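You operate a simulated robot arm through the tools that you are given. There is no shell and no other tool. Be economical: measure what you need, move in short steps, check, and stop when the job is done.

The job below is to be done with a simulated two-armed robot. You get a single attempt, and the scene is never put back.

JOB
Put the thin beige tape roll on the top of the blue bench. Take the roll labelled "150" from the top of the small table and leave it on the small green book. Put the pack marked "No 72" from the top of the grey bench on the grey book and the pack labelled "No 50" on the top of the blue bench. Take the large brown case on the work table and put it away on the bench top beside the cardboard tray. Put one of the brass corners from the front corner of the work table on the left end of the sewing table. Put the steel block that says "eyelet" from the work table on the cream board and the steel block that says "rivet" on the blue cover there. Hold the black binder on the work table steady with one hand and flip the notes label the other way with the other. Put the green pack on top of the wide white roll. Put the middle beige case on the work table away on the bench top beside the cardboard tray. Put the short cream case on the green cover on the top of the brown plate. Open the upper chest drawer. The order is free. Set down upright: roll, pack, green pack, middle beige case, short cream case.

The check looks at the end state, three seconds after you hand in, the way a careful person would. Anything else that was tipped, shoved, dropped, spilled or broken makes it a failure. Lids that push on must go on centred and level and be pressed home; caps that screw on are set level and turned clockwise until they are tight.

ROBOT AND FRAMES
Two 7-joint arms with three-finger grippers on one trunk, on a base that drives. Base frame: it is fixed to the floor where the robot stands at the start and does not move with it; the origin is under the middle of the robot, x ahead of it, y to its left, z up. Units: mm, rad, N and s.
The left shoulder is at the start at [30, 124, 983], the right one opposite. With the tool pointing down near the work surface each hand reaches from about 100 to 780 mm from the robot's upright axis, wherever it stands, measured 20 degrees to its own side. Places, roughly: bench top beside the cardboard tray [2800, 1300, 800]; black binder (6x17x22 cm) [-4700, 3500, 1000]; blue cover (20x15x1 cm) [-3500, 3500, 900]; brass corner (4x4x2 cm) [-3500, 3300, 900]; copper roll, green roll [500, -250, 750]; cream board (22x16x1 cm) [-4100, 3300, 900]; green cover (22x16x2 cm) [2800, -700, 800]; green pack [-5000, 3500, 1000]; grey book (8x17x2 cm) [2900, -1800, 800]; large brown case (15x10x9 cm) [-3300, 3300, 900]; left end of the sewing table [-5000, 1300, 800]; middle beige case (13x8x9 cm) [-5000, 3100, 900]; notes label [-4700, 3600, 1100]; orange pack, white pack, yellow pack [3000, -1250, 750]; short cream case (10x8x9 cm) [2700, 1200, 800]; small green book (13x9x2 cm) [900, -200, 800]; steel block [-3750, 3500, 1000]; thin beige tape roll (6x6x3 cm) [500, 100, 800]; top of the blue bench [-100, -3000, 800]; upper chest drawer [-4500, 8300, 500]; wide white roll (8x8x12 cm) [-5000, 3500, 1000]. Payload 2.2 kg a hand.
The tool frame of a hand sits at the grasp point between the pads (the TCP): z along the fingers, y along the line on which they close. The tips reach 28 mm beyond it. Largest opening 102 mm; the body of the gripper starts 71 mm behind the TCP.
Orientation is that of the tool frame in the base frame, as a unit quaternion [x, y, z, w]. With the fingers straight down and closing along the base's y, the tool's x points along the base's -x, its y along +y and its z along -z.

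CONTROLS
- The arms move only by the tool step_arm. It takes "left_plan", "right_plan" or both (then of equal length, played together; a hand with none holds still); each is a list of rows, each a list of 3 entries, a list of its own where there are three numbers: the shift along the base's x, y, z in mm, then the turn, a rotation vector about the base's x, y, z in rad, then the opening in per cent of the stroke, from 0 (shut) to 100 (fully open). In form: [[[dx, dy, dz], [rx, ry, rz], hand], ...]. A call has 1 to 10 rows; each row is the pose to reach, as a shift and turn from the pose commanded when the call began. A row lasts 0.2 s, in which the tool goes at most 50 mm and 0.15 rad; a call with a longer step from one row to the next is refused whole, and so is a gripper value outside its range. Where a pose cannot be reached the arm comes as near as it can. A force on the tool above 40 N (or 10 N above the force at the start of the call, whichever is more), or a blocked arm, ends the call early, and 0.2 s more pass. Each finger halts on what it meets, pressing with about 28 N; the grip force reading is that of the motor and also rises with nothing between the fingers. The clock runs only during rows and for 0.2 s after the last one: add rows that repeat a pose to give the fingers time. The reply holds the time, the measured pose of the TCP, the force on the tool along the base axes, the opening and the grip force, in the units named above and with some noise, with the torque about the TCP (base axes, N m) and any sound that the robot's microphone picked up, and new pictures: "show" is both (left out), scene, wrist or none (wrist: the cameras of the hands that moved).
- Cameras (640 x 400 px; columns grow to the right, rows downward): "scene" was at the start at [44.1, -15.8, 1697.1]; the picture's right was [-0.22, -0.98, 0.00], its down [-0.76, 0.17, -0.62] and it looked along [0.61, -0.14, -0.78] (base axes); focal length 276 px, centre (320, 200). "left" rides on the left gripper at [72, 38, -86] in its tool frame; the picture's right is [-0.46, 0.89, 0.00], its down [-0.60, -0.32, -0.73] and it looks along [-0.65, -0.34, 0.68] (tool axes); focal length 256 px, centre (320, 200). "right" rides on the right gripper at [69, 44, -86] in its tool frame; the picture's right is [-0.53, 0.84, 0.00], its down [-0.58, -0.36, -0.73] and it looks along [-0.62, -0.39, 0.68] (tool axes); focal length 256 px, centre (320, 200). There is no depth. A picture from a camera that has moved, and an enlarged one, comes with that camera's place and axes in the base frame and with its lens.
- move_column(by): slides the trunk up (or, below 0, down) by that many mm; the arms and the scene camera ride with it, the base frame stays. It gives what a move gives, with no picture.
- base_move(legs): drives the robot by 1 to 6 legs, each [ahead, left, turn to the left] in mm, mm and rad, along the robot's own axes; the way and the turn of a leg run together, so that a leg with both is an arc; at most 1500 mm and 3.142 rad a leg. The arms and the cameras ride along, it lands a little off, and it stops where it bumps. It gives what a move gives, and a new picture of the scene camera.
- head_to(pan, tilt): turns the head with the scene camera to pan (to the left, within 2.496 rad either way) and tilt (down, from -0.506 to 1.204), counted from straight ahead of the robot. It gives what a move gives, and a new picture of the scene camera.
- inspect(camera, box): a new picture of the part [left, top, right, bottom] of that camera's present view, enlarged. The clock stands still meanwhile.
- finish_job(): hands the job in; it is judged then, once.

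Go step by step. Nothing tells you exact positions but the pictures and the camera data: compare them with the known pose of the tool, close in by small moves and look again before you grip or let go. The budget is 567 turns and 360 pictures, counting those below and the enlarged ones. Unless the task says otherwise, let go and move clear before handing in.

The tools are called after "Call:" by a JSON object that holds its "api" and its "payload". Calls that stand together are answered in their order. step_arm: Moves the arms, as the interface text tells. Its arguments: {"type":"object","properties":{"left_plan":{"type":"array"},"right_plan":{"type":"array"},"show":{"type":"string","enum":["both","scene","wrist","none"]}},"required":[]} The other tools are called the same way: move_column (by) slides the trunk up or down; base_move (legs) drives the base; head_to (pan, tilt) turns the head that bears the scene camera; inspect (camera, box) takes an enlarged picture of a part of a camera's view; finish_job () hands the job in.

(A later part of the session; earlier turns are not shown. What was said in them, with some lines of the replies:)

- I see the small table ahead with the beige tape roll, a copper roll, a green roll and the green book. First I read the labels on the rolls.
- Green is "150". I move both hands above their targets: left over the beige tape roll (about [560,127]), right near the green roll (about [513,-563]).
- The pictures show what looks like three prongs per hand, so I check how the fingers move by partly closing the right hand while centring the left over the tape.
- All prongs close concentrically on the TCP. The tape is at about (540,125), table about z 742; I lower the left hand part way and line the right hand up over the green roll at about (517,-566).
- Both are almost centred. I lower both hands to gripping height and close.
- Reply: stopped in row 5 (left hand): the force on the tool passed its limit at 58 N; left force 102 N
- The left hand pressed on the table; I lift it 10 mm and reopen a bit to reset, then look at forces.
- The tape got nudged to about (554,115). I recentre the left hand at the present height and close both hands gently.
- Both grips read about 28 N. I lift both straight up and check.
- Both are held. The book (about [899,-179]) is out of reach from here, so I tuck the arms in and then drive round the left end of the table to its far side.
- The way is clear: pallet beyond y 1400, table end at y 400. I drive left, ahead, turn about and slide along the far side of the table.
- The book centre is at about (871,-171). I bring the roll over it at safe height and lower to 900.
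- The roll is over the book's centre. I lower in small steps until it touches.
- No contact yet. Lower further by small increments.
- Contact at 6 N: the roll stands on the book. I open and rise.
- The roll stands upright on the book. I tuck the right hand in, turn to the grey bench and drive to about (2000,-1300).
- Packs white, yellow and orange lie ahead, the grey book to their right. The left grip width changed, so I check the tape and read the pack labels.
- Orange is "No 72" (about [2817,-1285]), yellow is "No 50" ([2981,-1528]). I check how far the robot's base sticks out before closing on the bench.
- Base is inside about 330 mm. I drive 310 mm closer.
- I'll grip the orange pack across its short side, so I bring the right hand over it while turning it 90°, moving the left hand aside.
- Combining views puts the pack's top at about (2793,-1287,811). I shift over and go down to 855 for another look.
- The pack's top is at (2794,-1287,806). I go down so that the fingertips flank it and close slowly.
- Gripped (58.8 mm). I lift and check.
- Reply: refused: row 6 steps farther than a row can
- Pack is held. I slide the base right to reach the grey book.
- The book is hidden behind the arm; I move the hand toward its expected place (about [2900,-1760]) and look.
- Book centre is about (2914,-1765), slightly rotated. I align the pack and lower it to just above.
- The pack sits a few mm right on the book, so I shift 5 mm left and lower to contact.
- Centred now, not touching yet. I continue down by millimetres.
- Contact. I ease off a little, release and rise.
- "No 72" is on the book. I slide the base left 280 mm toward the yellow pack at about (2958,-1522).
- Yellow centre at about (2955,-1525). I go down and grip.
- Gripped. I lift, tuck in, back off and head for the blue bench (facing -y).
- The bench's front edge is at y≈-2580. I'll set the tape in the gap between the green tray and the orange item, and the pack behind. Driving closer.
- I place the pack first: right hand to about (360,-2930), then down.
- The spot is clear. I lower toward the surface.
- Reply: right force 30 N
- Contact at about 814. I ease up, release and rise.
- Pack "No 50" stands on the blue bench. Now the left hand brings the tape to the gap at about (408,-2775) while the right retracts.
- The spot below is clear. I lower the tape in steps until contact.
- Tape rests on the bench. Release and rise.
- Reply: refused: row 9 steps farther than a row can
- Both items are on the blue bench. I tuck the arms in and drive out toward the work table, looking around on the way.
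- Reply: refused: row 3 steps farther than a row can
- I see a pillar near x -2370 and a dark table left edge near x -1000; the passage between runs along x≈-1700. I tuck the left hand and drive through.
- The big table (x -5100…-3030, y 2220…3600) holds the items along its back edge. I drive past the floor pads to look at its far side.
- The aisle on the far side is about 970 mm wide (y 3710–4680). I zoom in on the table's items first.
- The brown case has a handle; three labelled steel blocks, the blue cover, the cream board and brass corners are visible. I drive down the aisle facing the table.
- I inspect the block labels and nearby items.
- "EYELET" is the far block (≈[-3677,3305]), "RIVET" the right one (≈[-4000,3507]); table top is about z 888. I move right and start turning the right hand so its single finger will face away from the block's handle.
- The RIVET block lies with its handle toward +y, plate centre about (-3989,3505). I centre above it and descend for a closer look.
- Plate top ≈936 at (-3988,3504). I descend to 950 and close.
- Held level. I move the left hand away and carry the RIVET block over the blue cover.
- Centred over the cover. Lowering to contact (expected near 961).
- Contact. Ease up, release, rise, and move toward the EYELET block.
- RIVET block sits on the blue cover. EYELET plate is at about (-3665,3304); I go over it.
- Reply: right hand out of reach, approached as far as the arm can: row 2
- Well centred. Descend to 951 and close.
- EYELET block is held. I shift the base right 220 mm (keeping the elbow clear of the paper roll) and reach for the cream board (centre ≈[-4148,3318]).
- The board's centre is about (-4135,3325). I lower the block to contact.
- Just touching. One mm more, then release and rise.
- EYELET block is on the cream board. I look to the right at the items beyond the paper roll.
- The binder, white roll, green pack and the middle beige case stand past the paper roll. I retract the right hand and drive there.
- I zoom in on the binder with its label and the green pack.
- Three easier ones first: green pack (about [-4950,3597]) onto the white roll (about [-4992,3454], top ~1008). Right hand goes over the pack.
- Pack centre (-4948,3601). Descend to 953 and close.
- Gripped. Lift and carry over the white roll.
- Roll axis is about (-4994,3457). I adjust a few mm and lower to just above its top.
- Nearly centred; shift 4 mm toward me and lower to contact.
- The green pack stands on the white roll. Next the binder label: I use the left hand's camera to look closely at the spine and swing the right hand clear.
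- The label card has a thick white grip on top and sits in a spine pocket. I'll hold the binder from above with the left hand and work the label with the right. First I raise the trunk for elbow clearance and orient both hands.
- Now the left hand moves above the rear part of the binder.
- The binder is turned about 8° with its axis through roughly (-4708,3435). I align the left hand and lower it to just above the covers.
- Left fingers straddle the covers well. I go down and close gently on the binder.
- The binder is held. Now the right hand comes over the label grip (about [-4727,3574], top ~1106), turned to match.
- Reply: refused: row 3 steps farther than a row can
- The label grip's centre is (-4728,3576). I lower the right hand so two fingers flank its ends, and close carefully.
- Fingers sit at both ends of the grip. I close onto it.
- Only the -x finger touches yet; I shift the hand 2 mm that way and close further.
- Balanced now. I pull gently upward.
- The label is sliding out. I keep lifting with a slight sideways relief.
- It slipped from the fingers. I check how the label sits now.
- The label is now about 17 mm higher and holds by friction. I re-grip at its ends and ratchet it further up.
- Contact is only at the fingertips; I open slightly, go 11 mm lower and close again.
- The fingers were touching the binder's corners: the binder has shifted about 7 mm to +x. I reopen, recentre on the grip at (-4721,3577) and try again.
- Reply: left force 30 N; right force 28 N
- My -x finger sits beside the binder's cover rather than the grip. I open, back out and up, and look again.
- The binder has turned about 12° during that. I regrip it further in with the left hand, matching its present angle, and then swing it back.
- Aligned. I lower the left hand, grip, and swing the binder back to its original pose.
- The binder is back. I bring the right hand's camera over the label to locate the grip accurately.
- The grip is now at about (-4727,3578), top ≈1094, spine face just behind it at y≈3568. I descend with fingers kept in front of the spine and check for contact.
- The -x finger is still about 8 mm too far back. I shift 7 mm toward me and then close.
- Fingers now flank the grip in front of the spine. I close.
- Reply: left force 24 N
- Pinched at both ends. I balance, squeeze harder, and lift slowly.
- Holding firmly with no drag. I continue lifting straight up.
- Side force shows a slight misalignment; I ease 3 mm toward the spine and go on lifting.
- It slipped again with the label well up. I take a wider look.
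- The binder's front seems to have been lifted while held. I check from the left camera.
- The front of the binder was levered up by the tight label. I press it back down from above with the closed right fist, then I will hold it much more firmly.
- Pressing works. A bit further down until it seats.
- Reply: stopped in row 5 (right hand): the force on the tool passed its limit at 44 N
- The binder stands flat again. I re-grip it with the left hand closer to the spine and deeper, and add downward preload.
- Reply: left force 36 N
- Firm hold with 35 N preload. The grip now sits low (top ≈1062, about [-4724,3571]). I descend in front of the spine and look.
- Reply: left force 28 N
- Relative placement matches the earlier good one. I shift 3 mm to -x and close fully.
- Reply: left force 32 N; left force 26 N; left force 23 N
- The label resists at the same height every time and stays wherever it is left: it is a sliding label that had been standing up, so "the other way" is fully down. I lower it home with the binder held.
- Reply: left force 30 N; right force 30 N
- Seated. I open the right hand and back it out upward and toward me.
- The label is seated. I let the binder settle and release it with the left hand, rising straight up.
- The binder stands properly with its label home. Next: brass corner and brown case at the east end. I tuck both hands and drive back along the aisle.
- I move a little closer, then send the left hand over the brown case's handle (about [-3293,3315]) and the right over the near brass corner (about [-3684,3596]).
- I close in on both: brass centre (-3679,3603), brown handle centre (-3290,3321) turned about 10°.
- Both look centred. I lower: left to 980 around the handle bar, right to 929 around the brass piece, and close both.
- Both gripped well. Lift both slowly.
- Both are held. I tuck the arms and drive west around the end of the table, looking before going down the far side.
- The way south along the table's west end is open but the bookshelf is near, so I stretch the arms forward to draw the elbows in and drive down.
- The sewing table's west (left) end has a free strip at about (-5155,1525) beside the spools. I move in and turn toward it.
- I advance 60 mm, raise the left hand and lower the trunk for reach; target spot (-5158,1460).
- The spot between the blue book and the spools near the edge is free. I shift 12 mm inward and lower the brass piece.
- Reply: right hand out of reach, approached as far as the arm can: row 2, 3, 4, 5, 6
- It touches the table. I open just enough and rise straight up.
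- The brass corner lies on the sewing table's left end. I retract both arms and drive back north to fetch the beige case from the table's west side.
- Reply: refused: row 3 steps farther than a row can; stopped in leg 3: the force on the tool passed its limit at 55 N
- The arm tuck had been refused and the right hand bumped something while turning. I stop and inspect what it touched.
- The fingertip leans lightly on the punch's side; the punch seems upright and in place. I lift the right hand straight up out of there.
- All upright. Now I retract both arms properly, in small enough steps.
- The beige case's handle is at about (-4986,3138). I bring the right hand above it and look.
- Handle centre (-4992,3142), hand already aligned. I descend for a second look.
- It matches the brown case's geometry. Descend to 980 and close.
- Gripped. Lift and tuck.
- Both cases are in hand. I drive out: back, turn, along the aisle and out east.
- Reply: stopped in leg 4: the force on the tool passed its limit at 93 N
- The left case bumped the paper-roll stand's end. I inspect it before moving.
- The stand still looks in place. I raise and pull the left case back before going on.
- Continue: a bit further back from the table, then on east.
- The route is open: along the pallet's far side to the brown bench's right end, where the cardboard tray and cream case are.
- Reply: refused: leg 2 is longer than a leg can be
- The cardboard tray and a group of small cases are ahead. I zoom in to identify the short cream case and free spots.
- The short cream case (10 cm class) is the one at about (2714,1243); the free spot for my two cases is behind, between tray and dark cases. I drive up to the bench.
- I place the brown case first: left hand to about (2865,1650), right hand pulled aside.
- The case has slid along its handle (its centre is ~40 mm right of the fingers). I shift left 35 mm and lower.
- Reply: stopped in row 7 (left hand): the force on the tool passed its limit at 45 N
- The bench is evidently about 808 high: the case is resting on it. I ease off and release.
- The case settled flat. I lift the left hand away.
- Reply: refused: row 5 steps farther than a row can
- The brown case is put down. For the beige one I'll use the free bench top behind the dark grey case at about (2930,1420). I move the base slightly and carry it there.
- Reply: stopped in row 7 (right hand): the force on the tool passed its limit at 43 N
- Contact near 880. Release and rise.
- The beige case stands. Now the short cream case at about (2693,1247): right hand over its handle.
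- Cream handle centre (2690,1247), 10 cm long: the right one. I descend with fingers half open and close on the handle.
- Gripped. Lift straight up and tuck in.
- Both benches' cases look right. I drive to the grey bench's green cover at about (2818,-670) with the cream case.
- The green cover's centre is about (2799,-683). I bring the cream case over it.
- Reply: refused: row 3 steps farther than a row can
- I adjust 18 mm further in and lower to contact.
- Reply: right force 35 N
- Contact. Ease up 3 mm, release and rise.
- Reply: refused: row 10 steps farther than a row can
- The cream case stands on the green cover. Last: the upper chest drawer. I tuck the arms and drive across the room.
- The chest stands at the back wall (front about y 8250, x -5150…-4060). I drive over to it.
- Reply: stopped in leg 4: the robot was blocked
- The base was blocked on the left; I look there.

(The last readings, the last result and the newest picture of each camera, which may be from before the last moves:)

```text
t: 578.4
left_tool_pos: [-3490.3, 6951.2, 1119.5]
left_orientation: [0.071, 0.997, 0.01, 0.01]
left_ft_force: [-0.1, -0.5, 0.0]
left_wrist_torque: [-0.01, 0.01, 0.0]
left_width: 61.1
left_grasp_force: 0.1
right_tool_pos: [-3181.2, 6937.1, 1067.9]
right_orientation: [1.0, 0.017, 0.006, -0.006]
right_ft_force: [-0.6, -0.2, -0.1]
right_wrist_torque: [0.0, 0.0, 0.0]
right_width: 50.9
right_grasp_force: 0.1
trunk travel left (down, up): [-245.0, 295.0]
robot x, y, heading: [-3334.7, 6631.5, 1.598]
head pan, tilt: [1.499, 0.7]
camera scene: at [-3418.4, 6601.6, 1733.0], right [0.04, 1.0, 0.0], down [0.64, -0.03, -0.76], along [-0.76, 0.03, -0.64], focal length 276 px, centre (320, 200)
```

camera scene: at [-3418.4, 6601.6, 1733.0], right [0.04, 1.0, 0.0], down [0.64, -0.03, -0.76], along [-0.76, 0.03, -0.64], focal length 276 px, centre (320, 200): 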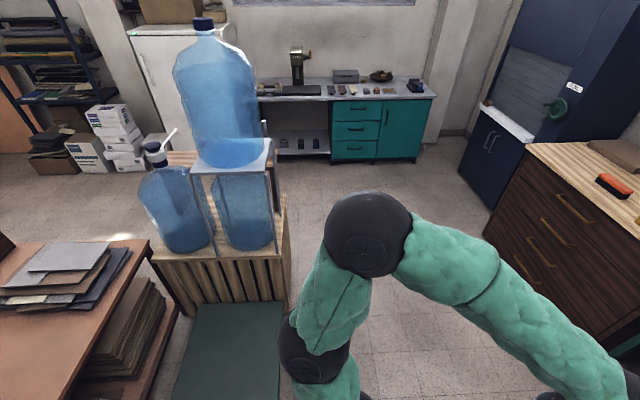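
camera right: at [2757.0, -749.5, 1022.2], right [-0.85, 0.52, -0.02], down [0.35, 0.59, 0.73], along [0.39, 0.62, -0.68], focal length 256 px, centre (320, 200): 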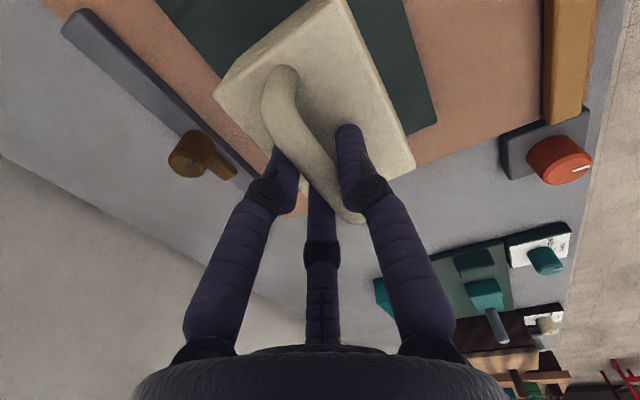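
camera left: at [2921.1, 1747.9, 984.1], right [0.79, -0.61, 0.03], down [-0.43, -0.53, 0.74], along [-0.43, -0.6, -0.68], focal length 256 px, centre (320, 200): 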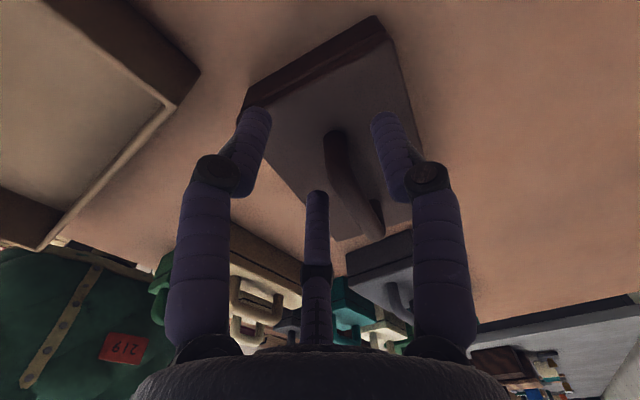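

A crate with water bottles stands to my left. I step right a little, go forward past it, and then slide left in front of the chest.

Call:
{"api": "base_move", "payload": {"legs": [[0, -60, -0.028], [520, 0, 0], [0, 1250, 0]]}}

Call:
{"api": "head_to", "payload": {"pan": 0.0, "tilt": 0.9}}

```text
t: 587.9
left_tool_pos: [-4671.1, 7475.9, 1119.0]
left_orientation: [0.084, 0.996, 0.009, 0.01]
left_ft_force: [-0.5, 0.3, 0.0]
left_wrist_torque: [-0.01, -0.01, 0.01]
left_width: 61.3
left_grasp_force: 0.1
right_tool_pos: [-4364.3, 7453.2, 1067.3]
right_orientation: [1.0, 0.003, 0.006, -0.006]
right_ft_force: [-0.1, -1.2, -0.2]
right_wrist_torque: [-0.01, 0.0, 0.03]
right_width: 51.1
right_grasp_force: 0.2
trunk travel left (down, up): [-245.0, 295.0]
robot x, y, heading: [-4526.0, 7145.6, 1.573]
head pan, tilt: [1.499, 0.7]
camera scene: at [-4608.5, 7124.2, 1732.9], right [0.07, 1.0, 0.0], down [0.64, -0.04, -0.76], along [-0.76, 0.05, -0.64], focal length 276 px, centre (320, 200)
```

scene: 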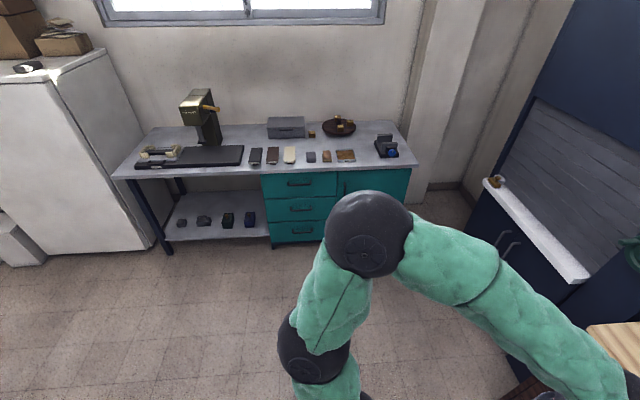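

```text
t: 589.5
left_tool_pos: [-4671.9, 7475.3, 1118.9]
left_orientation: [0.084, 0.996, 0.009, 0.011]
left_ft_force: [0.8, -0.1, 0.4]
left_wrist_torque: [-0.01, -0.02, 0.02]
left_width: 61.2
left_grasp_force: 0.1
right_tool_pos: [-4362.3, 7453.3, 1068.3]
right_orientation: [1.0, 0.004, 0.007, -0.005]
right_ft_force: [-0.5, 0.2, -0.1]
right_wrist_torque: [-0.02, 0.03, -0.01]
right_width: 50.7
right_grasp_force: 0.0
trunk travel left (down, up): [-245.0, 295.0]
robot x, y, heading: [-4525.2, 7147.9, 1.575]
head pan, tilt: [0.0, 0.901]
camera scene: at [-4523.5, 7193.8, 1716.8], right [1.0, 0.0, 0.0], down [0.0, -0.78, -0.62], along [0.0, 0.62, -0.78], focal length 276 px, centre (320, 200)
```

scene: 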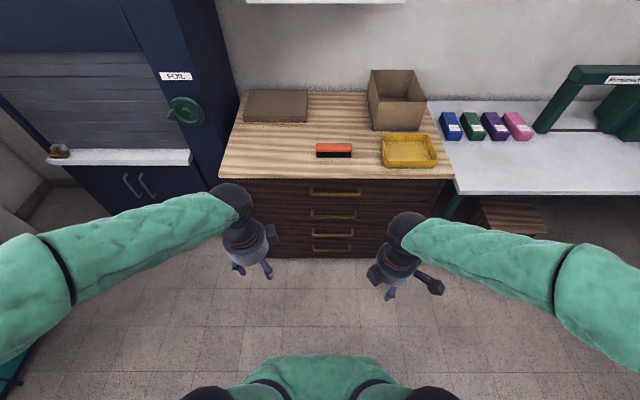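

A four-drawer chest. I zoom in on its fronts and handles.

Call:
{"api": "inspect", "payload": {"camera": "scene", "box": [220, 170, 460, 265]}}

Call:
{"api": "head_to", "payload": {"pan": 0.0, "tilt": 0.6}}

```text
2.67 times, centred on (340, 218) of scene
camera zoom: at [-4523.5, 7193.8, 1716.8], right [1.0, 0.0, 0.0], down [0.0, -0.78, -0.62], along [0.0, 0.62, -0.78], focal length 736 px, centre (267, 153)
```

zoom: 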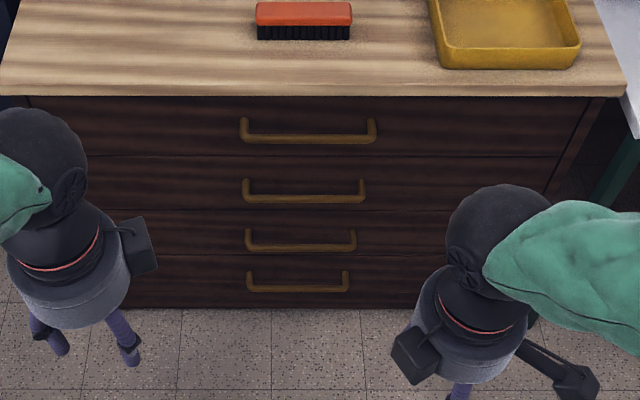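

```text
t: 590.3
left_tool_pos: [-4670.7, 7474.9, 1119.5]
left_orientation: [0.084, 0.996, 0.01, 0.01]
left_ft_force: [0.3, -0.4, 0.4]
left_wrist_torque: [-0.02, -0.01, -0.04]
left_width: 61.2
left_grasp_force: 0.0
right_tool_pos: [-4362.2, 7454.3, 1066.8]
right_orientation: [1.0, 0.004, 0.006, -0.006]
right_ft_force: [-0.1, -0.7, 0.0]
right_wrist_torque: [0.0, 0.02, 0.0]
right_width: 51.1
right_grasp_force: 0.1
trunk travel left (down, up): [-245.0, 295.0]
robot x, y, heading: [-4522.1, 7147.4, 1.571]
head pan, tilt: [0.0, 0.6]
camera scene: at [-4523.5, 7206.7, 1741.5], right [1.0, 0.0, 0.0], down [0.0, -0.57, -0.82], along [0.0, 0.82, -0.57], focal length 276 px, centre (320, 200)
```

scene: 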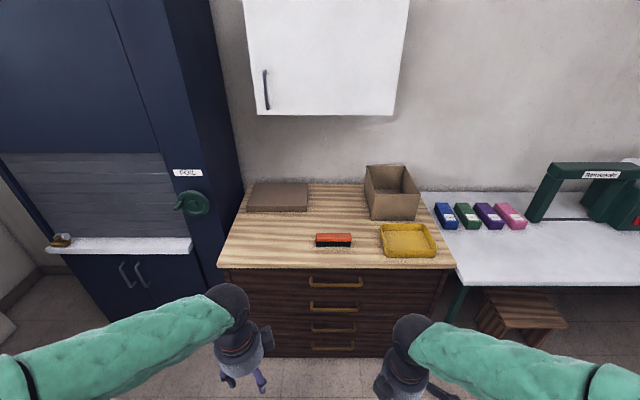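

The listed height (z≈500) matches the second drawer from the top ("upper" of top/upper/lower/bottom; handle at z≈536). I lower the trunk, turn the right hand to point forward, and move in.

Call:
{"api": "move_column", "payload": {"by": -240}}

Call:
{"api": "step_arm", "payload": {"right_plan": [[[0, 0, -15], [0.15, 0, 0], 60], [[0, 0, -30], [0.3, 0, 0], 60], [[0, 0, -45], [0.45, 0, 0], 60], [[0, 0, -60], [0.6, 0, 0], 60], [[0, 0, -75], [0.75, 0, 0], 60], [[0, 0, -90], [0.9, 0, 0], 60], [[0, 0, -105], [1.05, 0, 0], 60], [[0, 0, -120], [1.2, 0, 0], 60], [[0, 0, -135], [1.35, 0, 0], 60], [[0, 0, -150], [1.5, 0, 0], 60]], "show": "none"}}

```text
t: 592.8
left_tool_pos: [-4671.4, 7474.9, 879.8]
left_orientation: [0.083, 0.996, 0.009, 0.01]
left_ft_force: [-0.3, -0.1, -0.5]
left_wrist_torque: [-0.02, -0.01, -0.01]
left_width: 61.2
left_grasp_force: 0.0
right_tool_pos: [-4363.6, 7452.9, 828.6]
right_orientation: [1.0, 0.004, 0.006, -0.007]
right_ft_force: [1.2, -0.6, -0.1]
right_wrist_torque: [0.01, 0.03, 0.0]
right_width: 51.3
right_grasp_force: 0.0
trunk travel left (down, up): [-5.0, 535.0]
robot x, y, heading: [-4524.7, 7145.5, 1.572]
head pan, tilt: [0.0, 0.6]
```

```text
t: 594.3
left_tool_pos: [-4671.3, 7476.3, 879.6]
left_orientation: [0.084, 0.996, 0.009, 0.01]
left_ft_force: [0.3, 0.4, 0.0]
left_wrist_torque: [0.0, 0.02, 0.01]
left_width: 61.4
left_grasp_force: 0.0
right_tool_pos: [-4318.3, 7515.3, 817.8]
right_orientation: [0.858, -0.109, 0.012, -0.501]
right_ft_force: [-0.6, 0.1, -0.6]
right_wrist_torque: [-0.02, 0.01, 0.0]
right_width: 61.4
right_grasp_force: 0.1
right hand out of reach, approached as far as the arm can: row 7
trunk travel left (down, up): [-5.0, 535.0]
robot x, y, heading: [-4519.1, 7147.2, 1.575]
head pan, tilt: [0.0, 0.6]
stopped in row 7 (right hand): the arm was blocked; the commanded pose is now the measured one
```

The wrist needs more room; I extend the hand forward while finishing the turn.

Call:
{"api": "step_arm", "payload": {"right_plan": [[[0, 40, -10], [0, 0, 0], 60], [[0, 80, -20], [0, 0, 0], 60], [[0, 120, -30], [0.06, -0.02, 0.02], 60], [[0, 160, -40], [0.18, -0.05, 0.06], 60], [[0, 190, -60], [0.3, -0.08, 0.1], 60], [[0, 200, -90], [0.42, -0.11, 0.14], 60], [[0, 200, -120], [0.513, -0.139, 0.173], 60], [[0, 200, -150], [0.513, -0.139, 0.173], 60]], "show": "scene"}}

```text
t: 596.1
left_tool_pos: [-4672.0, 7475.2, 878.8]
left_orientation: [0.084, 0.996, 0.009, 0.01]
left_ft_force: [1.5, 0.1, 0.4]
left_wrist_torque: [-0.01, 0.01, 0.01]
left_width: 61.2
left_grasp_force: 0.2
right_tool_pos: [-4450.0, 7708.7, 726.0]
right_orientation: [0.718, -0.03, 0.031, -0.694]
right_ft_force: [0.5, 0.3, 0.3]
right_wrist_torque: [0.04, 0.02, -0.02]
right_width: 61.0
right_grasp_force: 0.0
right hand out of reach, approached as far as the arm can: row 4, 5, 6, 7, 8
trunk travel left (down, up): [-5.0, 535.0]
robot x, y, heading: [-4523.5, 7145.4, 1.573]
head pan, tilt: [0.0, 0.6]
camera scene: at [-4523.6, 7206.9, 1501.6], right [1.0, 0.0, 0.0], down [0.0, -0.57, -0.82], along [0.0, 0.82, -0.57], focal length 276 px, centre (320, 200)
```

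scene: 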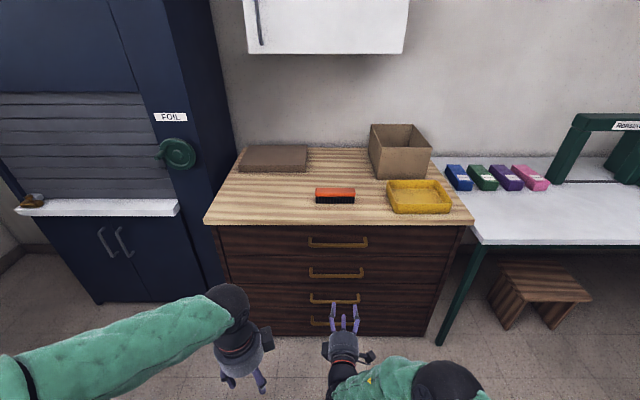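

The hand now points forward. I lower it toward the second handle's height (536).

Call:
{"api": "step_arm", "payload": {"right_plan": [[[0, 0, -40], [0, 0, 0], 60], [[0, 0, -80], [0, 0, 0], 60], [[0, 0, -120], [0, 0, 0], 60], [[0, 0, -160], [0, 0, 0], 60], [[0, 0, -190], [0, 0, 0], 60], [[0, 0, -190], [0, 0, 0], 60]], "show": "both"}}

```text
t: 597.5
left_tool_pos: [-4670.3, 7475.6, 878.6]
left_orientation: [0.083, 0.996, 0.01, 0.01]
left_ft_force: [0.2, -0.3, -0.1]
left_wrist_torque: [0.01, -0.02, 0.02]
left_width: 61.2
left_grasp_force: 0.0
right_tool_pos: [-4495.6, 7697.7, 557.3]
right_orientation: [0.722, -0.039, 0.039, -0.69]
right_ft_force: [-0.5, -0.3, -1.4]
right_wrist_torque: [0.02, -0.02, 0.06]
right_width: 61.2
right_grasp_force: 0.0
right hand out of reach, approached as far as the arm can: row 1, 2, 3, 4, 5, 6
trunk travel left (down, up): [-5.0, 535.0]
robot x, y, heading: [-4521.1, 7147.0, 1.575]
head pan, tilt: [0.0, 0.6]
camera scene: at [-4523.6, 7206.4, 1501.6], right [1.0, 0.0, 0.0], down [0.0, -0.56, -0.83], along [0.0, 0.83, -0.56], focal length 276 px, centre (320, 200)
camera right: at [-4436.3, 7603.4, 520.1], right [-0.53, 0.02, -0.85], down [-0.65, -0.65, 0.4], along [-0.54, 0.76, 0.36], focal length 256 px, centre (320, 200)
```

scene: 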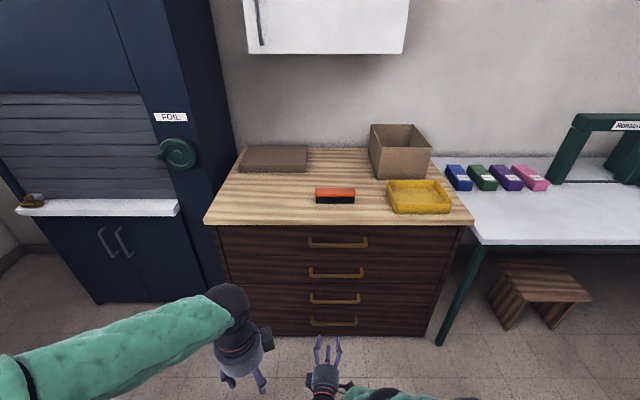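
right: 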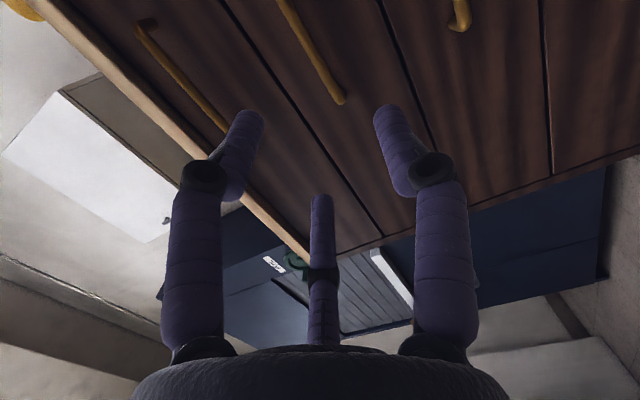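

The pose is nearly there. I drive forward part of the way and then refine height.

Call:
{"api": "base_move", "payload": {"legs": [[180, -30, 0]]}}

Call:
{"api": "step_arm", "payload": {"right_plan": [[[0, 20, -10], [0, 0, 0], 60], [[0, 40, -20], [0, 0, 0], 60], [[0, 40, -20], [0, 0, 0], 60]], "show": "wrist"}}

Call:
{"api": "inspect", "payload": {"camera": "scene", "box": [220, 210, 460, 400]}}

```text
t: 599.0
left_tool_pos: [-4642.8, 7655.6, 878.6]
left_orientation: [0.083, 0.996, 0.009, 0.01]
left_ft_force: [-0.2, 0.5, -0.2]
left_wrist_torque: [-0.03, 0.03, -0.02]
left_width: 61.1
left_grasp_force: 0.1
right_tool_pos: [-4467.3, 7877.3, 559.0]
right_orientation: [0.722, -0.038, 0.039, -0.69]
right_ft_force: [0.7, 0.5, 0.2]
right_wrist_torque: [0.01, 0.02, -0.02]
right_width: 61.1
right_grasp_force: 0.0
trunk travel left (down, up): [-5.0, 535.0]
robot x, y, heading: [-4492.5, 7326.4, 1.573]
head pan, tilt: [0.0, 0.6]
camera scene: at [-4494.3, 7387.3, 1501.5], right [1.0, 0.0, 0.0], down [0.0, -0.57, -0.82], along [0.0, 0.82, -0.57], focal length 276 px, centre (320, 200)
```

scene: 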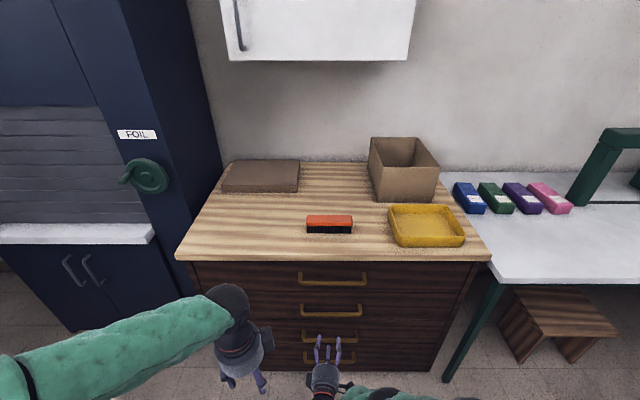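

```text
t: 599.8
left_tool_pos: [-4642.5, 7655.0, 879.8]
left_orientation: [0.083, 0.996, 0.01, 0.01]
left_ft_force: [1.0, -0.4, -0.1]
left_wrist_torque: [0.03, 0.01, 0.01]
left_width: 61.5
left_grasp_force: 0.0
right_tool_pos: [-4469.2, 7897.5, 549.1]
right_orientation: [0.723, -0.04, 0.04, -0.688]
right_ft_force: [-0.2, -0.4, 0.4]
right_wrist_torque: [-0.02, -0.01, -0.01]
right_width: 61.5
right_grasp_force: 0.1
right hand out of reach, approached as far as the arm can: row 2, 3
trunk travel left (down, up): [-5.0, 535.0]
robot x, y, heading: [-4496.1, 7326.8, 1.572]
head pan, tilt: [0.0, 0.6]
camera right: at [-4409.5, 7803.4, 511.1], right [-0.53, 0.02, -0.85], down [-0.66, -0.64, 0.4], along [-0.53, 0.77, 0.35], focal length 256 px, centre (320, 200)
```

right: 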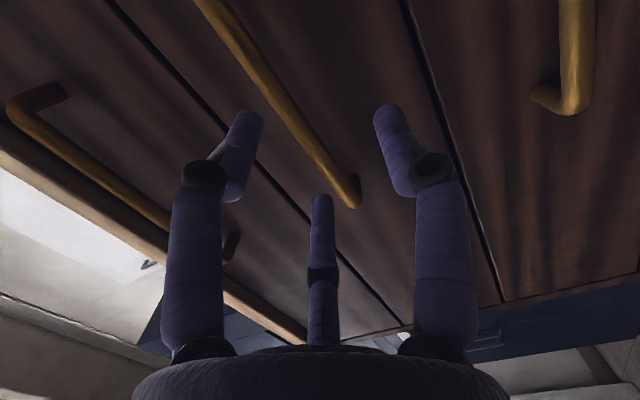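

```text
2.11 times, centred on (340, 305) of scene
camera zoom: at [-4494.4, 7386.7, 1501.6], right [1.0, 0.0, 0.0], down [0.0, -0.56, -0.83], along [0.0, 0.83, -0.56], focal length 581 px, centre (278, -21)
```

zoom: 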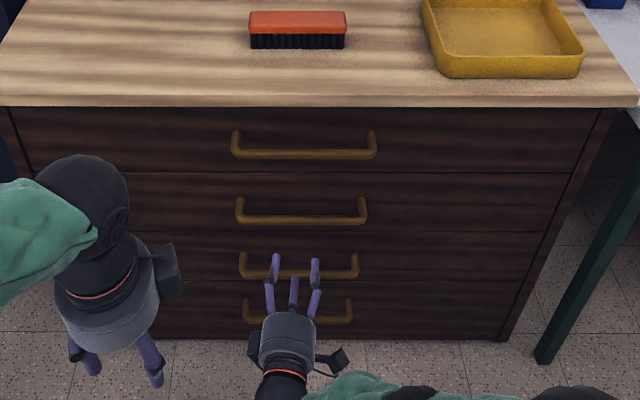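

The second handle's bar is at about (x -4453, y 8002, z 571). I raise the hand to 576 and move in so the fingers straddle the bar.

Call:
{"api": "step_arm", "payload": {"right_plan": [[[5, 0, 10], [0, 0, 0], 65], [[10, 0, 27], [0, 0, 0], 65], [[10, 0, 27], [0, 0, 0], 65]], "show": "none"}}

Call:
{"api": "base_move", "payload": {"legs": [[55, 0, 0]]}}

Call:
{"api": "inspect", "payload": {"camera": "right", "box": [0, 0, 640, 400]}}

```text
t: 600.6
left_tool_pos: [-4641.9, 7656.1, 879.7]
left_orientation: [0.084, 0.996, 0.01, 0.011]
left_ft_force: [0.8, 1.2, -0.5]
left_wrist_torque: [0.01, -0.02, -0.01]
left_width: 61.3
left_grasp_force: 0.1
right_tool_pos: [-4459.6, 7897.4, 575.9]
right_orientation: [0.723, -0.041, 0.042, -0.689]
right_ft_force: [0.2, 0.3, -0.6]
right_wrist_torque: [-0.01, -0.02, 0.01]
right_width: 66.4
right_grasp_force: 0.0
trunk travel left (down, up): [-5.0, 535.0]
robot x, y, heading: [-4493.3, 7324.5, 1.578]
head pan, tilt: [0.0, 0.6]
```

```text
t: 601.6
left_tool_pos: [-4643.3, 7710.9, 879.7]
left_orientation: [0.083, 0.996, 0.009, 0.01]
left_ft_force: [-0.4, 0.1, 1.0]
left_wrist_torque: [0.04, -0.02, -0.01]
left_width: 61.0
left_grasp_force: 0.0
right_tool_pos: [-4459.6, 7954.6, 575.6]
right_orientation: [0.723, -0.04, 0.041, -0.689]
right_ft_force: [-0.9, 0.6, 0.2]
right_wrist_torque: [0.04, 0.01, -0.01]
right_width: 66.3
right_grasp_force: 0.1
trunk travel left (down, up): [-5.0, 535.0]
robot x, y, heading: [-4498.2, 7380.9, 1.576]
head pan, tilt: [0.0, 0.6]
camera scene: at [-4494.6, 7442.6, 1501.5], right [1.0, 0.0, 0.0], down [0.0, -0.57, -0.82], along [0.0, 0.82, -0.57], focal length 276 px, centre (320, 200)
```

scene: 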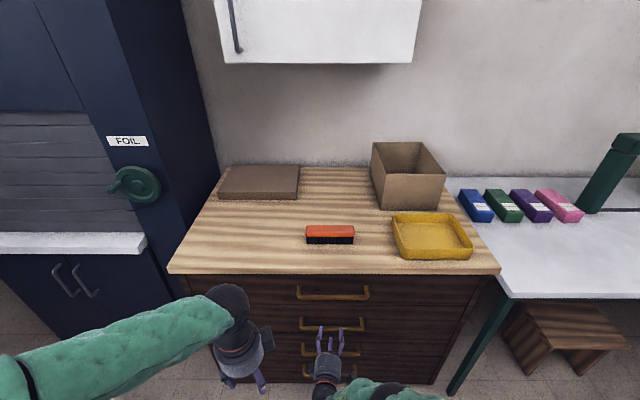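

```text
1.00 times, centred on (320, 200) of right (not enlarged: the box is as wide or as high as the picture)
camera zoom: at [-4401.0, 7859.3, 538.2], right [-0.53, 0.02, -0.85], down [-0.66, -0.64, 0.4], along [-0.54, 0.77, 0.35], focal length 256 px, centre (320, 200)
```

zoom: 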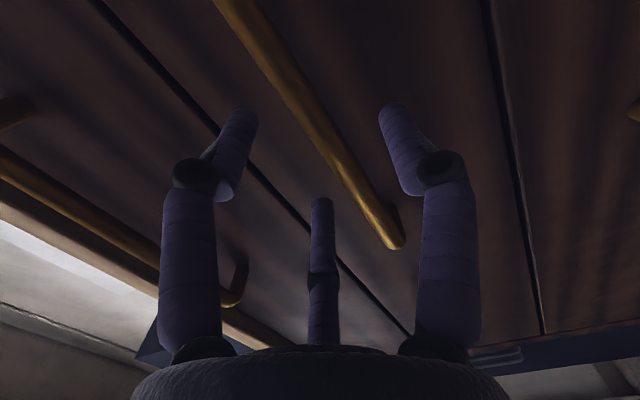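

The bar runs right between the fingers. 25 mm more, then close.

Call:
{"api": "base_move", "payload": {"legs": [[27, 0, 0]]}}

Call:
{"api": "step_arm", "payload": {"right_plan": [[[0, 0, 0], [0, 0, 0], 50], [[0, 0, 0], [0, 0, 0], 35], [[0, 0, 0], [0, 0, 0], 20], [[0, 0, 0], [0, 0, 0], 8], [[0, 0, 0], [0, 0, 0], 0], [[0, 0, 0], [0, 0, 0], 0]], "show": "wrist"}}

```text
t: 602.4
left_tool_pos: [-4643.6, 7737.0, 878.2]
left_orientation: [0.083, 0.996, 0.009, 0.011]
left_ft_force: [1.3, -0.5, 0.6]
left_wrist_torque: [0.02, 0.0, -0.04]
left_width: 61.2
left_grasp_force: 0.1
right_tool_pos: [-4460.2, 7981.7, 576.2]
right_orientation: [0.723, -0.04, 0.041, -0.689]
right_ft_force: [0.6, -0.3, -0.8]
right_wrist_torque: [0.0, -0.01, -0.03]
right_width: 66.4
right_grasp_force: 0.0
trunk travel left (down, up): [-5.0, 535.0]
robot x, y, heading: [-4496.0, 7411.4, 1.573]
head pan, tilt: [0.0, 0.6]
camera scene: at [-4494.8, 7469.6, 1501.5], right [1.0, 0.0, 0.0], down [0.0, -0.57, -0.82], along [0.0, 0.82, -0.57], focal length 276 px, centre (320, 200)
```

scene: 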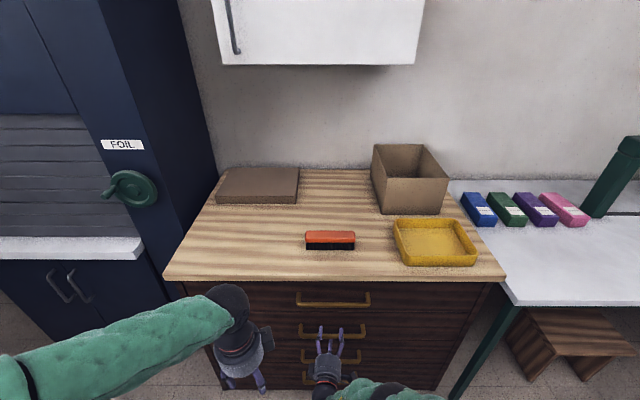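

```text
t: 603.8
left_tool_pos: [-4643.2, 7737.5, 878.9]
left_orientation: [0.082, 0.997, 0.009, 0.011]
left_ft_force: [0.3, 0.1, 0.0]
left_wrist_torque: [0.01, 0.01, -0.01]
left_width: 61.2
left_grasp_force: 0.0
right_tool_pos: [-4461.0, 7980.6, 576.6]
right_orientation: [0.723, -0.039, 0.041, -0.688]
right_ft_force: [-0.2, -0.2, -1.3]
right_wrist_torque: [0.03, -0.23, -0.04]
right_width: 24.6
right_grasp_force: 45.1
trunk travel left (down, up): [-5.0, 535.0]
robot x, y, heading: [-4496.6, 7408.6, 1.574]
head pan, tilt: [0.0, 0.6]
camera right: at [-4401.1, 7886.0, 538.2], right [-0.53, 0.02, -0.85], down [-0.66, -0.64, 0.4], along [-0.54, 0.77, 0.35], focal length 256 px, centre (320, 200)
```

right: 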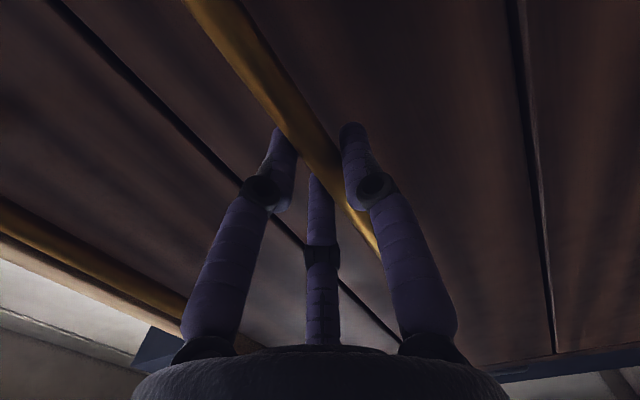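

The bar is gripped. I pull by driving back.

Call:
{"api": "base_move", "payload": {"legs": [[-120, 0, 0]]}}

```text
t: 605.0
left_tool_pos: [-4642.2, 7616.8, 879.2]
left_orientation: [0.083, 0.996, 0.009, 0.01]
left_ft_force: [0.1, 0.5, 0.1]
left_wrist_torque: [0.0, 0.0, 0.02]
left_width: 61.2
left_grasp_force: 0.0
right_tool_pos: [-4460.8, 7859.7, 576.3]
right_orientation: [0.723, -0.04, 0.04, -0.689]
right_ft_force: [-4.2, 0.9, -2.7]
right_wrist_torque: [-0.11, -0.18, 0.31]
right_width: 24.6
right_grasp_force: 45.9
trunk travel left (down, up): [-5.0, 535.0]
robot x, y, heading: [-4493.6, 7289.6, 1.581]
head pan, tilt: [0.0, 0.6]
camera scene: at [-4494.6, 7349.1, 1501.5], right [1.0, 0.0, 0.0], down [0.0, -0.57, -0.82], along [0.0, 0.82, -0.57], focal length 276 px, centre (320, 200)
```

scene: 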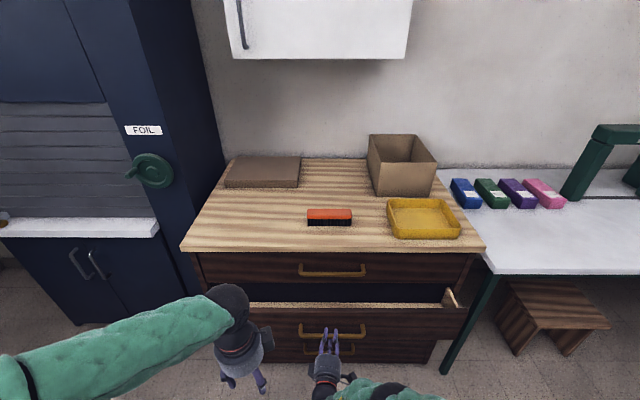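

The second drawer is coming out. I pull further until it stops.

Call:
{"api": "base_move", "payload": {"legs": [[-130, 0, -0.008]]}}

```text
t: 606.8
left_tool_pos: [-4641.0, 7489.7, 879.2]
left_orientation: [0.086, 0.996, 0.009, 0.011]
left_ft_force: [-0.1, 0.4, 0.8]
left_wrist_torque: [-0.03, 0.0, 0.02]
left_width: 60.9
left_grasp_force: 0.1
right_tool_pos: [-4461.7, 7732.1, 576.3]
right_orientation: [0.723, -0.038, 0.04, -0.688]
right_ft_force: [-1.4, 3.5, -1.7]
right_wrist_torque: [0.0, -0.15, -0.2]
right_width: 24.5
right_grasp_force: 44.7
trunk travel left (down, up): [-5.0, 535.0]
robot x, y, heading: [-4495.9, 7160.9, 1.567]
head pan, tilt: [0.0, 0.6]
stopped in leg 1: the force on the tool passed its limit at 42 N (the readings are from after the stop); the commanded pose is now the measured one
camera scene: at [-4494.5, 7220.4, 1501.6], right [1.0, 0.0, 0.0], down [0.0, -0.57, -0.82], along [0.0, 0.82, -0.57], focal length 276 px, centre (320, 200)
```

scene: 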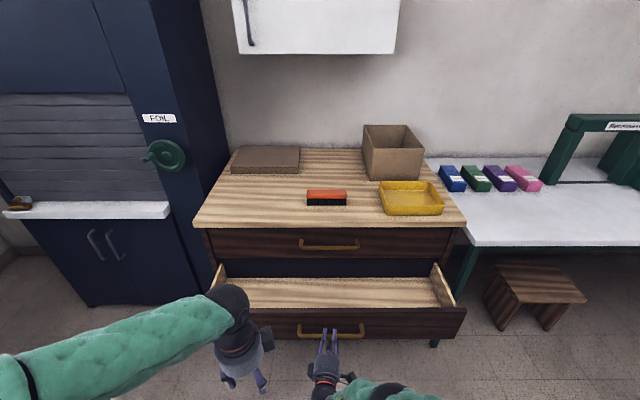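

It reached its stop: fully open. I let go and back straight out.

Call:
{"api": "step_arm", "payload": {"right_plan": [[[0, 0, 0], [0, 0, 0], 30], [[0, 0, 0], [0, 0, 0], 55], [[0, 0, 0], [0, 0, 0], 66], [[0, 0, 0], [0, 0, 0], 66]], "show": "none"}}

Call:
{"api": "base_move", "payload": {"legs": [[-200, 0, 0]]}}

```text
t: 607.8
left_tool_pos: [-4640.8, 7488.5, 878.9]
left_orientation: [0.086, 0.996, 0.01, 0.01]
left_ft_force: [-0.6, 0.0, 0.0]
left_wrist_torque: [0.0, -0.02, -0.02]
left_width: 61.2
left_grasp_force: 0.2
right_tool_pos: [-4460.0, 7732.0, 576.2]
right_orientation: [0.723, -0.039, 0.04, -0.688]
right_ft_force: [0.5, -0.3, -0.3]
right_wrist_torque: [0.01, -0.02, 0.02]
right_width: 67.2
right_grasp_force: 0.0
trunk travel left (down, up): [-5.0, 535.0]
robot x, y, heading: [-4489.6, 7158.0, 1.571]
head pan, tilt: [0.0, 0.6]
```

```text
t: 609.4
left_tool_pos: [-4640.0, 7289.0, 878.6]
left_orientation: [0.086, 0.996, 0.01, 0.01]
left_ft_force: [-0.2, 0.0, 0.5]
left_wrist_torque: [0.0, -0.01, -0.01]
left_width: 61.0
left_grasp_force: 0.1
right_tool_pos: [-4460.6, 7531.8, 577.2]
right_orientation: [0.723, -0.038, 0.04, -0.689]
right_ft_force: [-0.2, 0.1, 0.3]
right_wrist_torque: [-0.01, 0.01, -0.01]
right_width: 67.2
right_grasp_force: 0.1
trunk travel left (down, up): [-5.0, 535.0]
robot x, y, heading: [-4495.1, 6962.5, 1.566]
head pan, tilt: [0.0, 0.6]
camera scene: at [-4495.1, 7019.7, 1501.6], right [1.0, 0.0, 0.0], down [0.0, -0.56, -0.83], along [0.0, 0.83, -0.56], focal length 276 px, centre (320, 200)
```

scene: 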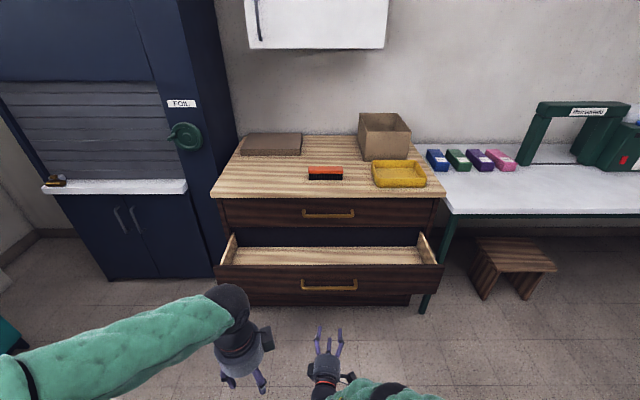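

The upper drawer is open. Before handing in I want to verify the work-table items, so I turn round and look from a distance.

Call:
{"api": "base_move", "payload": {"legs": [[0, 500, 0], [0, 0, 1.571]]}}

Call:
{"api": "head_to", "payload": {"pan": 1.5, "tilt": 0.25}}

```text
t: 616.1
left_tool_pos: [-5320.8, 6816.3, 879.1]
left_orientation: [-0.643, 0.765, 0.014, 0.002]
left_ft_force: [-0.8, -0.1, -0.1]
left_wrist_torque: [-0.01, 0.02, 0.01]
left_width: 61.1
left_grasp_force: 0.0
right_tool_pos: [-5563.1, 6996.3, 576.8]
right_orientation: [0.538, 0.484, -0.458, -0.515]
right_ft_force: [0.3, -0.8, -0.2]
right_wrist_torque: [-0.01, -0.02, 0.03]
right_width: 67.2
right_grasp_force: 0.0
trunk travel left (down, up): [-5.0, 535.0]
robot x, y, heading: [-4993.4, 6960.4, 3.137]
head pan, tilt: [0.0, 0.6]
camera scene: at [-5050.4, 6963.1, 1501.6], right [0.0, 1.0, 0.0], down [0.57, 0.0, -0.82], along [-0.82, 0.0, -0.57], focal length 276 px, centre (320, 200)
```

scene: 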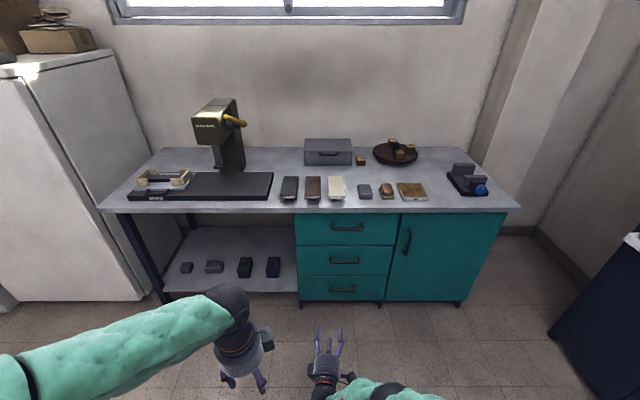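

```text
t: 617.7
left_tool_pos: [-5320.6, 6816.4, 879.1]
left_orientation: [-0.644, 0.765, 0.013, 0.001]
left_ft_force: [-0.1, 0.0, 0.0]
left_wrist_torque: [0.02, 0.02, 0.03]
left_width: 61.1
left_grasp_force: 0.2
right_tool_pos: [-5561.2, 6996.0, 576.4]
right_orientation: [0.538, 0.485, -0.459, -0.515]
right_ft_force: [0.4, 0.4, 0.9]
right_wrist_torque: [0.02, 0.01, -0.01]
right_width: 67.4
right_grasp_force: 0.0
trunk travel left (down, up): [-5.0, 535.0]
robot x, y, heading: [-4994.0, 6958.3, 3.139]
head pan, tilt: [1.499, 0.25]
camera scene: at [-4969.1, 6869.7, 1533.8], right [-1.0, 0.08, 0.0], down [0.02, 0.25, -0.97], along [-0.07, -0.97, -0.25], focal length 276 px, centre (320, 200)
```

scene: 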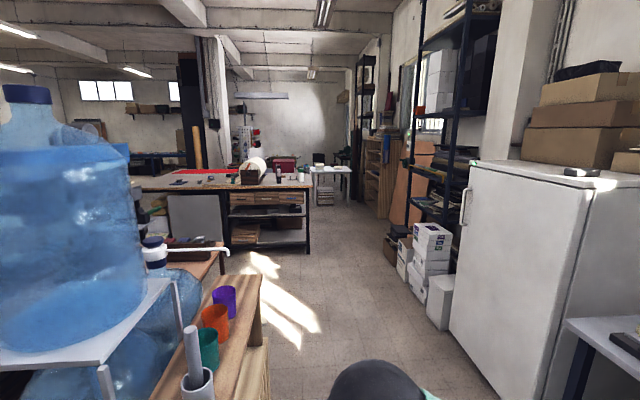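

Call:
{"api": "inspect", "payload": {"camera": "scene", "box": [220, 145, 330, 200]}}

Call:
{"api": "inspect", "payload": {"camera": "scene", "box": [265, 155, 320, 190]}}

```text
5.82 times, centred on (275, 172) of scene
camera zoom: at [-4969.1, 6869.7, 1533.8], right [-1.0, 0.08, 0.0], down [0.02, 0.25, -0.97], along [-0.07, -0.97, -0.25], focal length 1605 px, centre (582, 360)
```

zoom: 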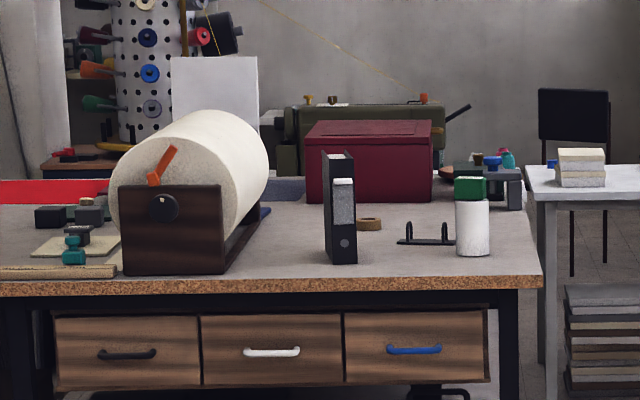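

```text
11.43 times, centred on (292, 172) of scene
camera zoom: at [-4969.1, 6869.7, 1533.8], right [-1.0, 0.08, 0.0], down [0.02, 0.25, -0.97], along [-0.07, -0.97, -0.25], focal length 3153 px, centre (634, 514)
```

zoom: 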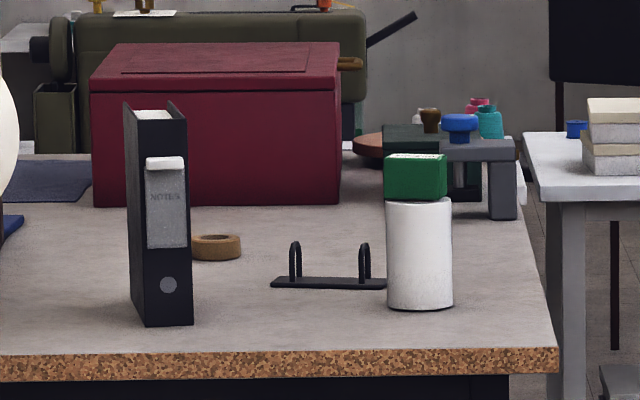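

I checked the work table from across the room. The binder stands with its label pushed down, the green pack is on the white roll, and nothing there has tipped. Both hands are empty and clear, so I hand in.

Call:
{"api": "finish_job", "payload": {}}

```text
The job is handed in.
```

I've handed the job in with every listed item placed. Two of them rest on my reading of the wording:

- **Notes label:** it behaved like a slide that stops at the same height every time, so I took "the other way" as pushed fully down.
- **Upper drawer:** I opened the second drawer of four, because the listed height (about 500 mm) fits it better than the top one (handle near 730–750 mm).

The binder tilted and turned while I worked on the label. I set it back upright close to where it was, at most about 10–15 mm off.

Four unplanned contacts happened. Nothing looked tipped or clearly out of place afterwards:

- **Punch:** the right hand hit it on the work table with about 55 N.
- **Paper roll stand:** the brown case bumped it with about 93 N. The case shifted in the grip, and I let it go before it was flat, so it dropped slightly and settled level.
- **Water bottle crate:** the base stopped against something beside it.
- **Tape roll:** the fingers nudged it before I picked it up.
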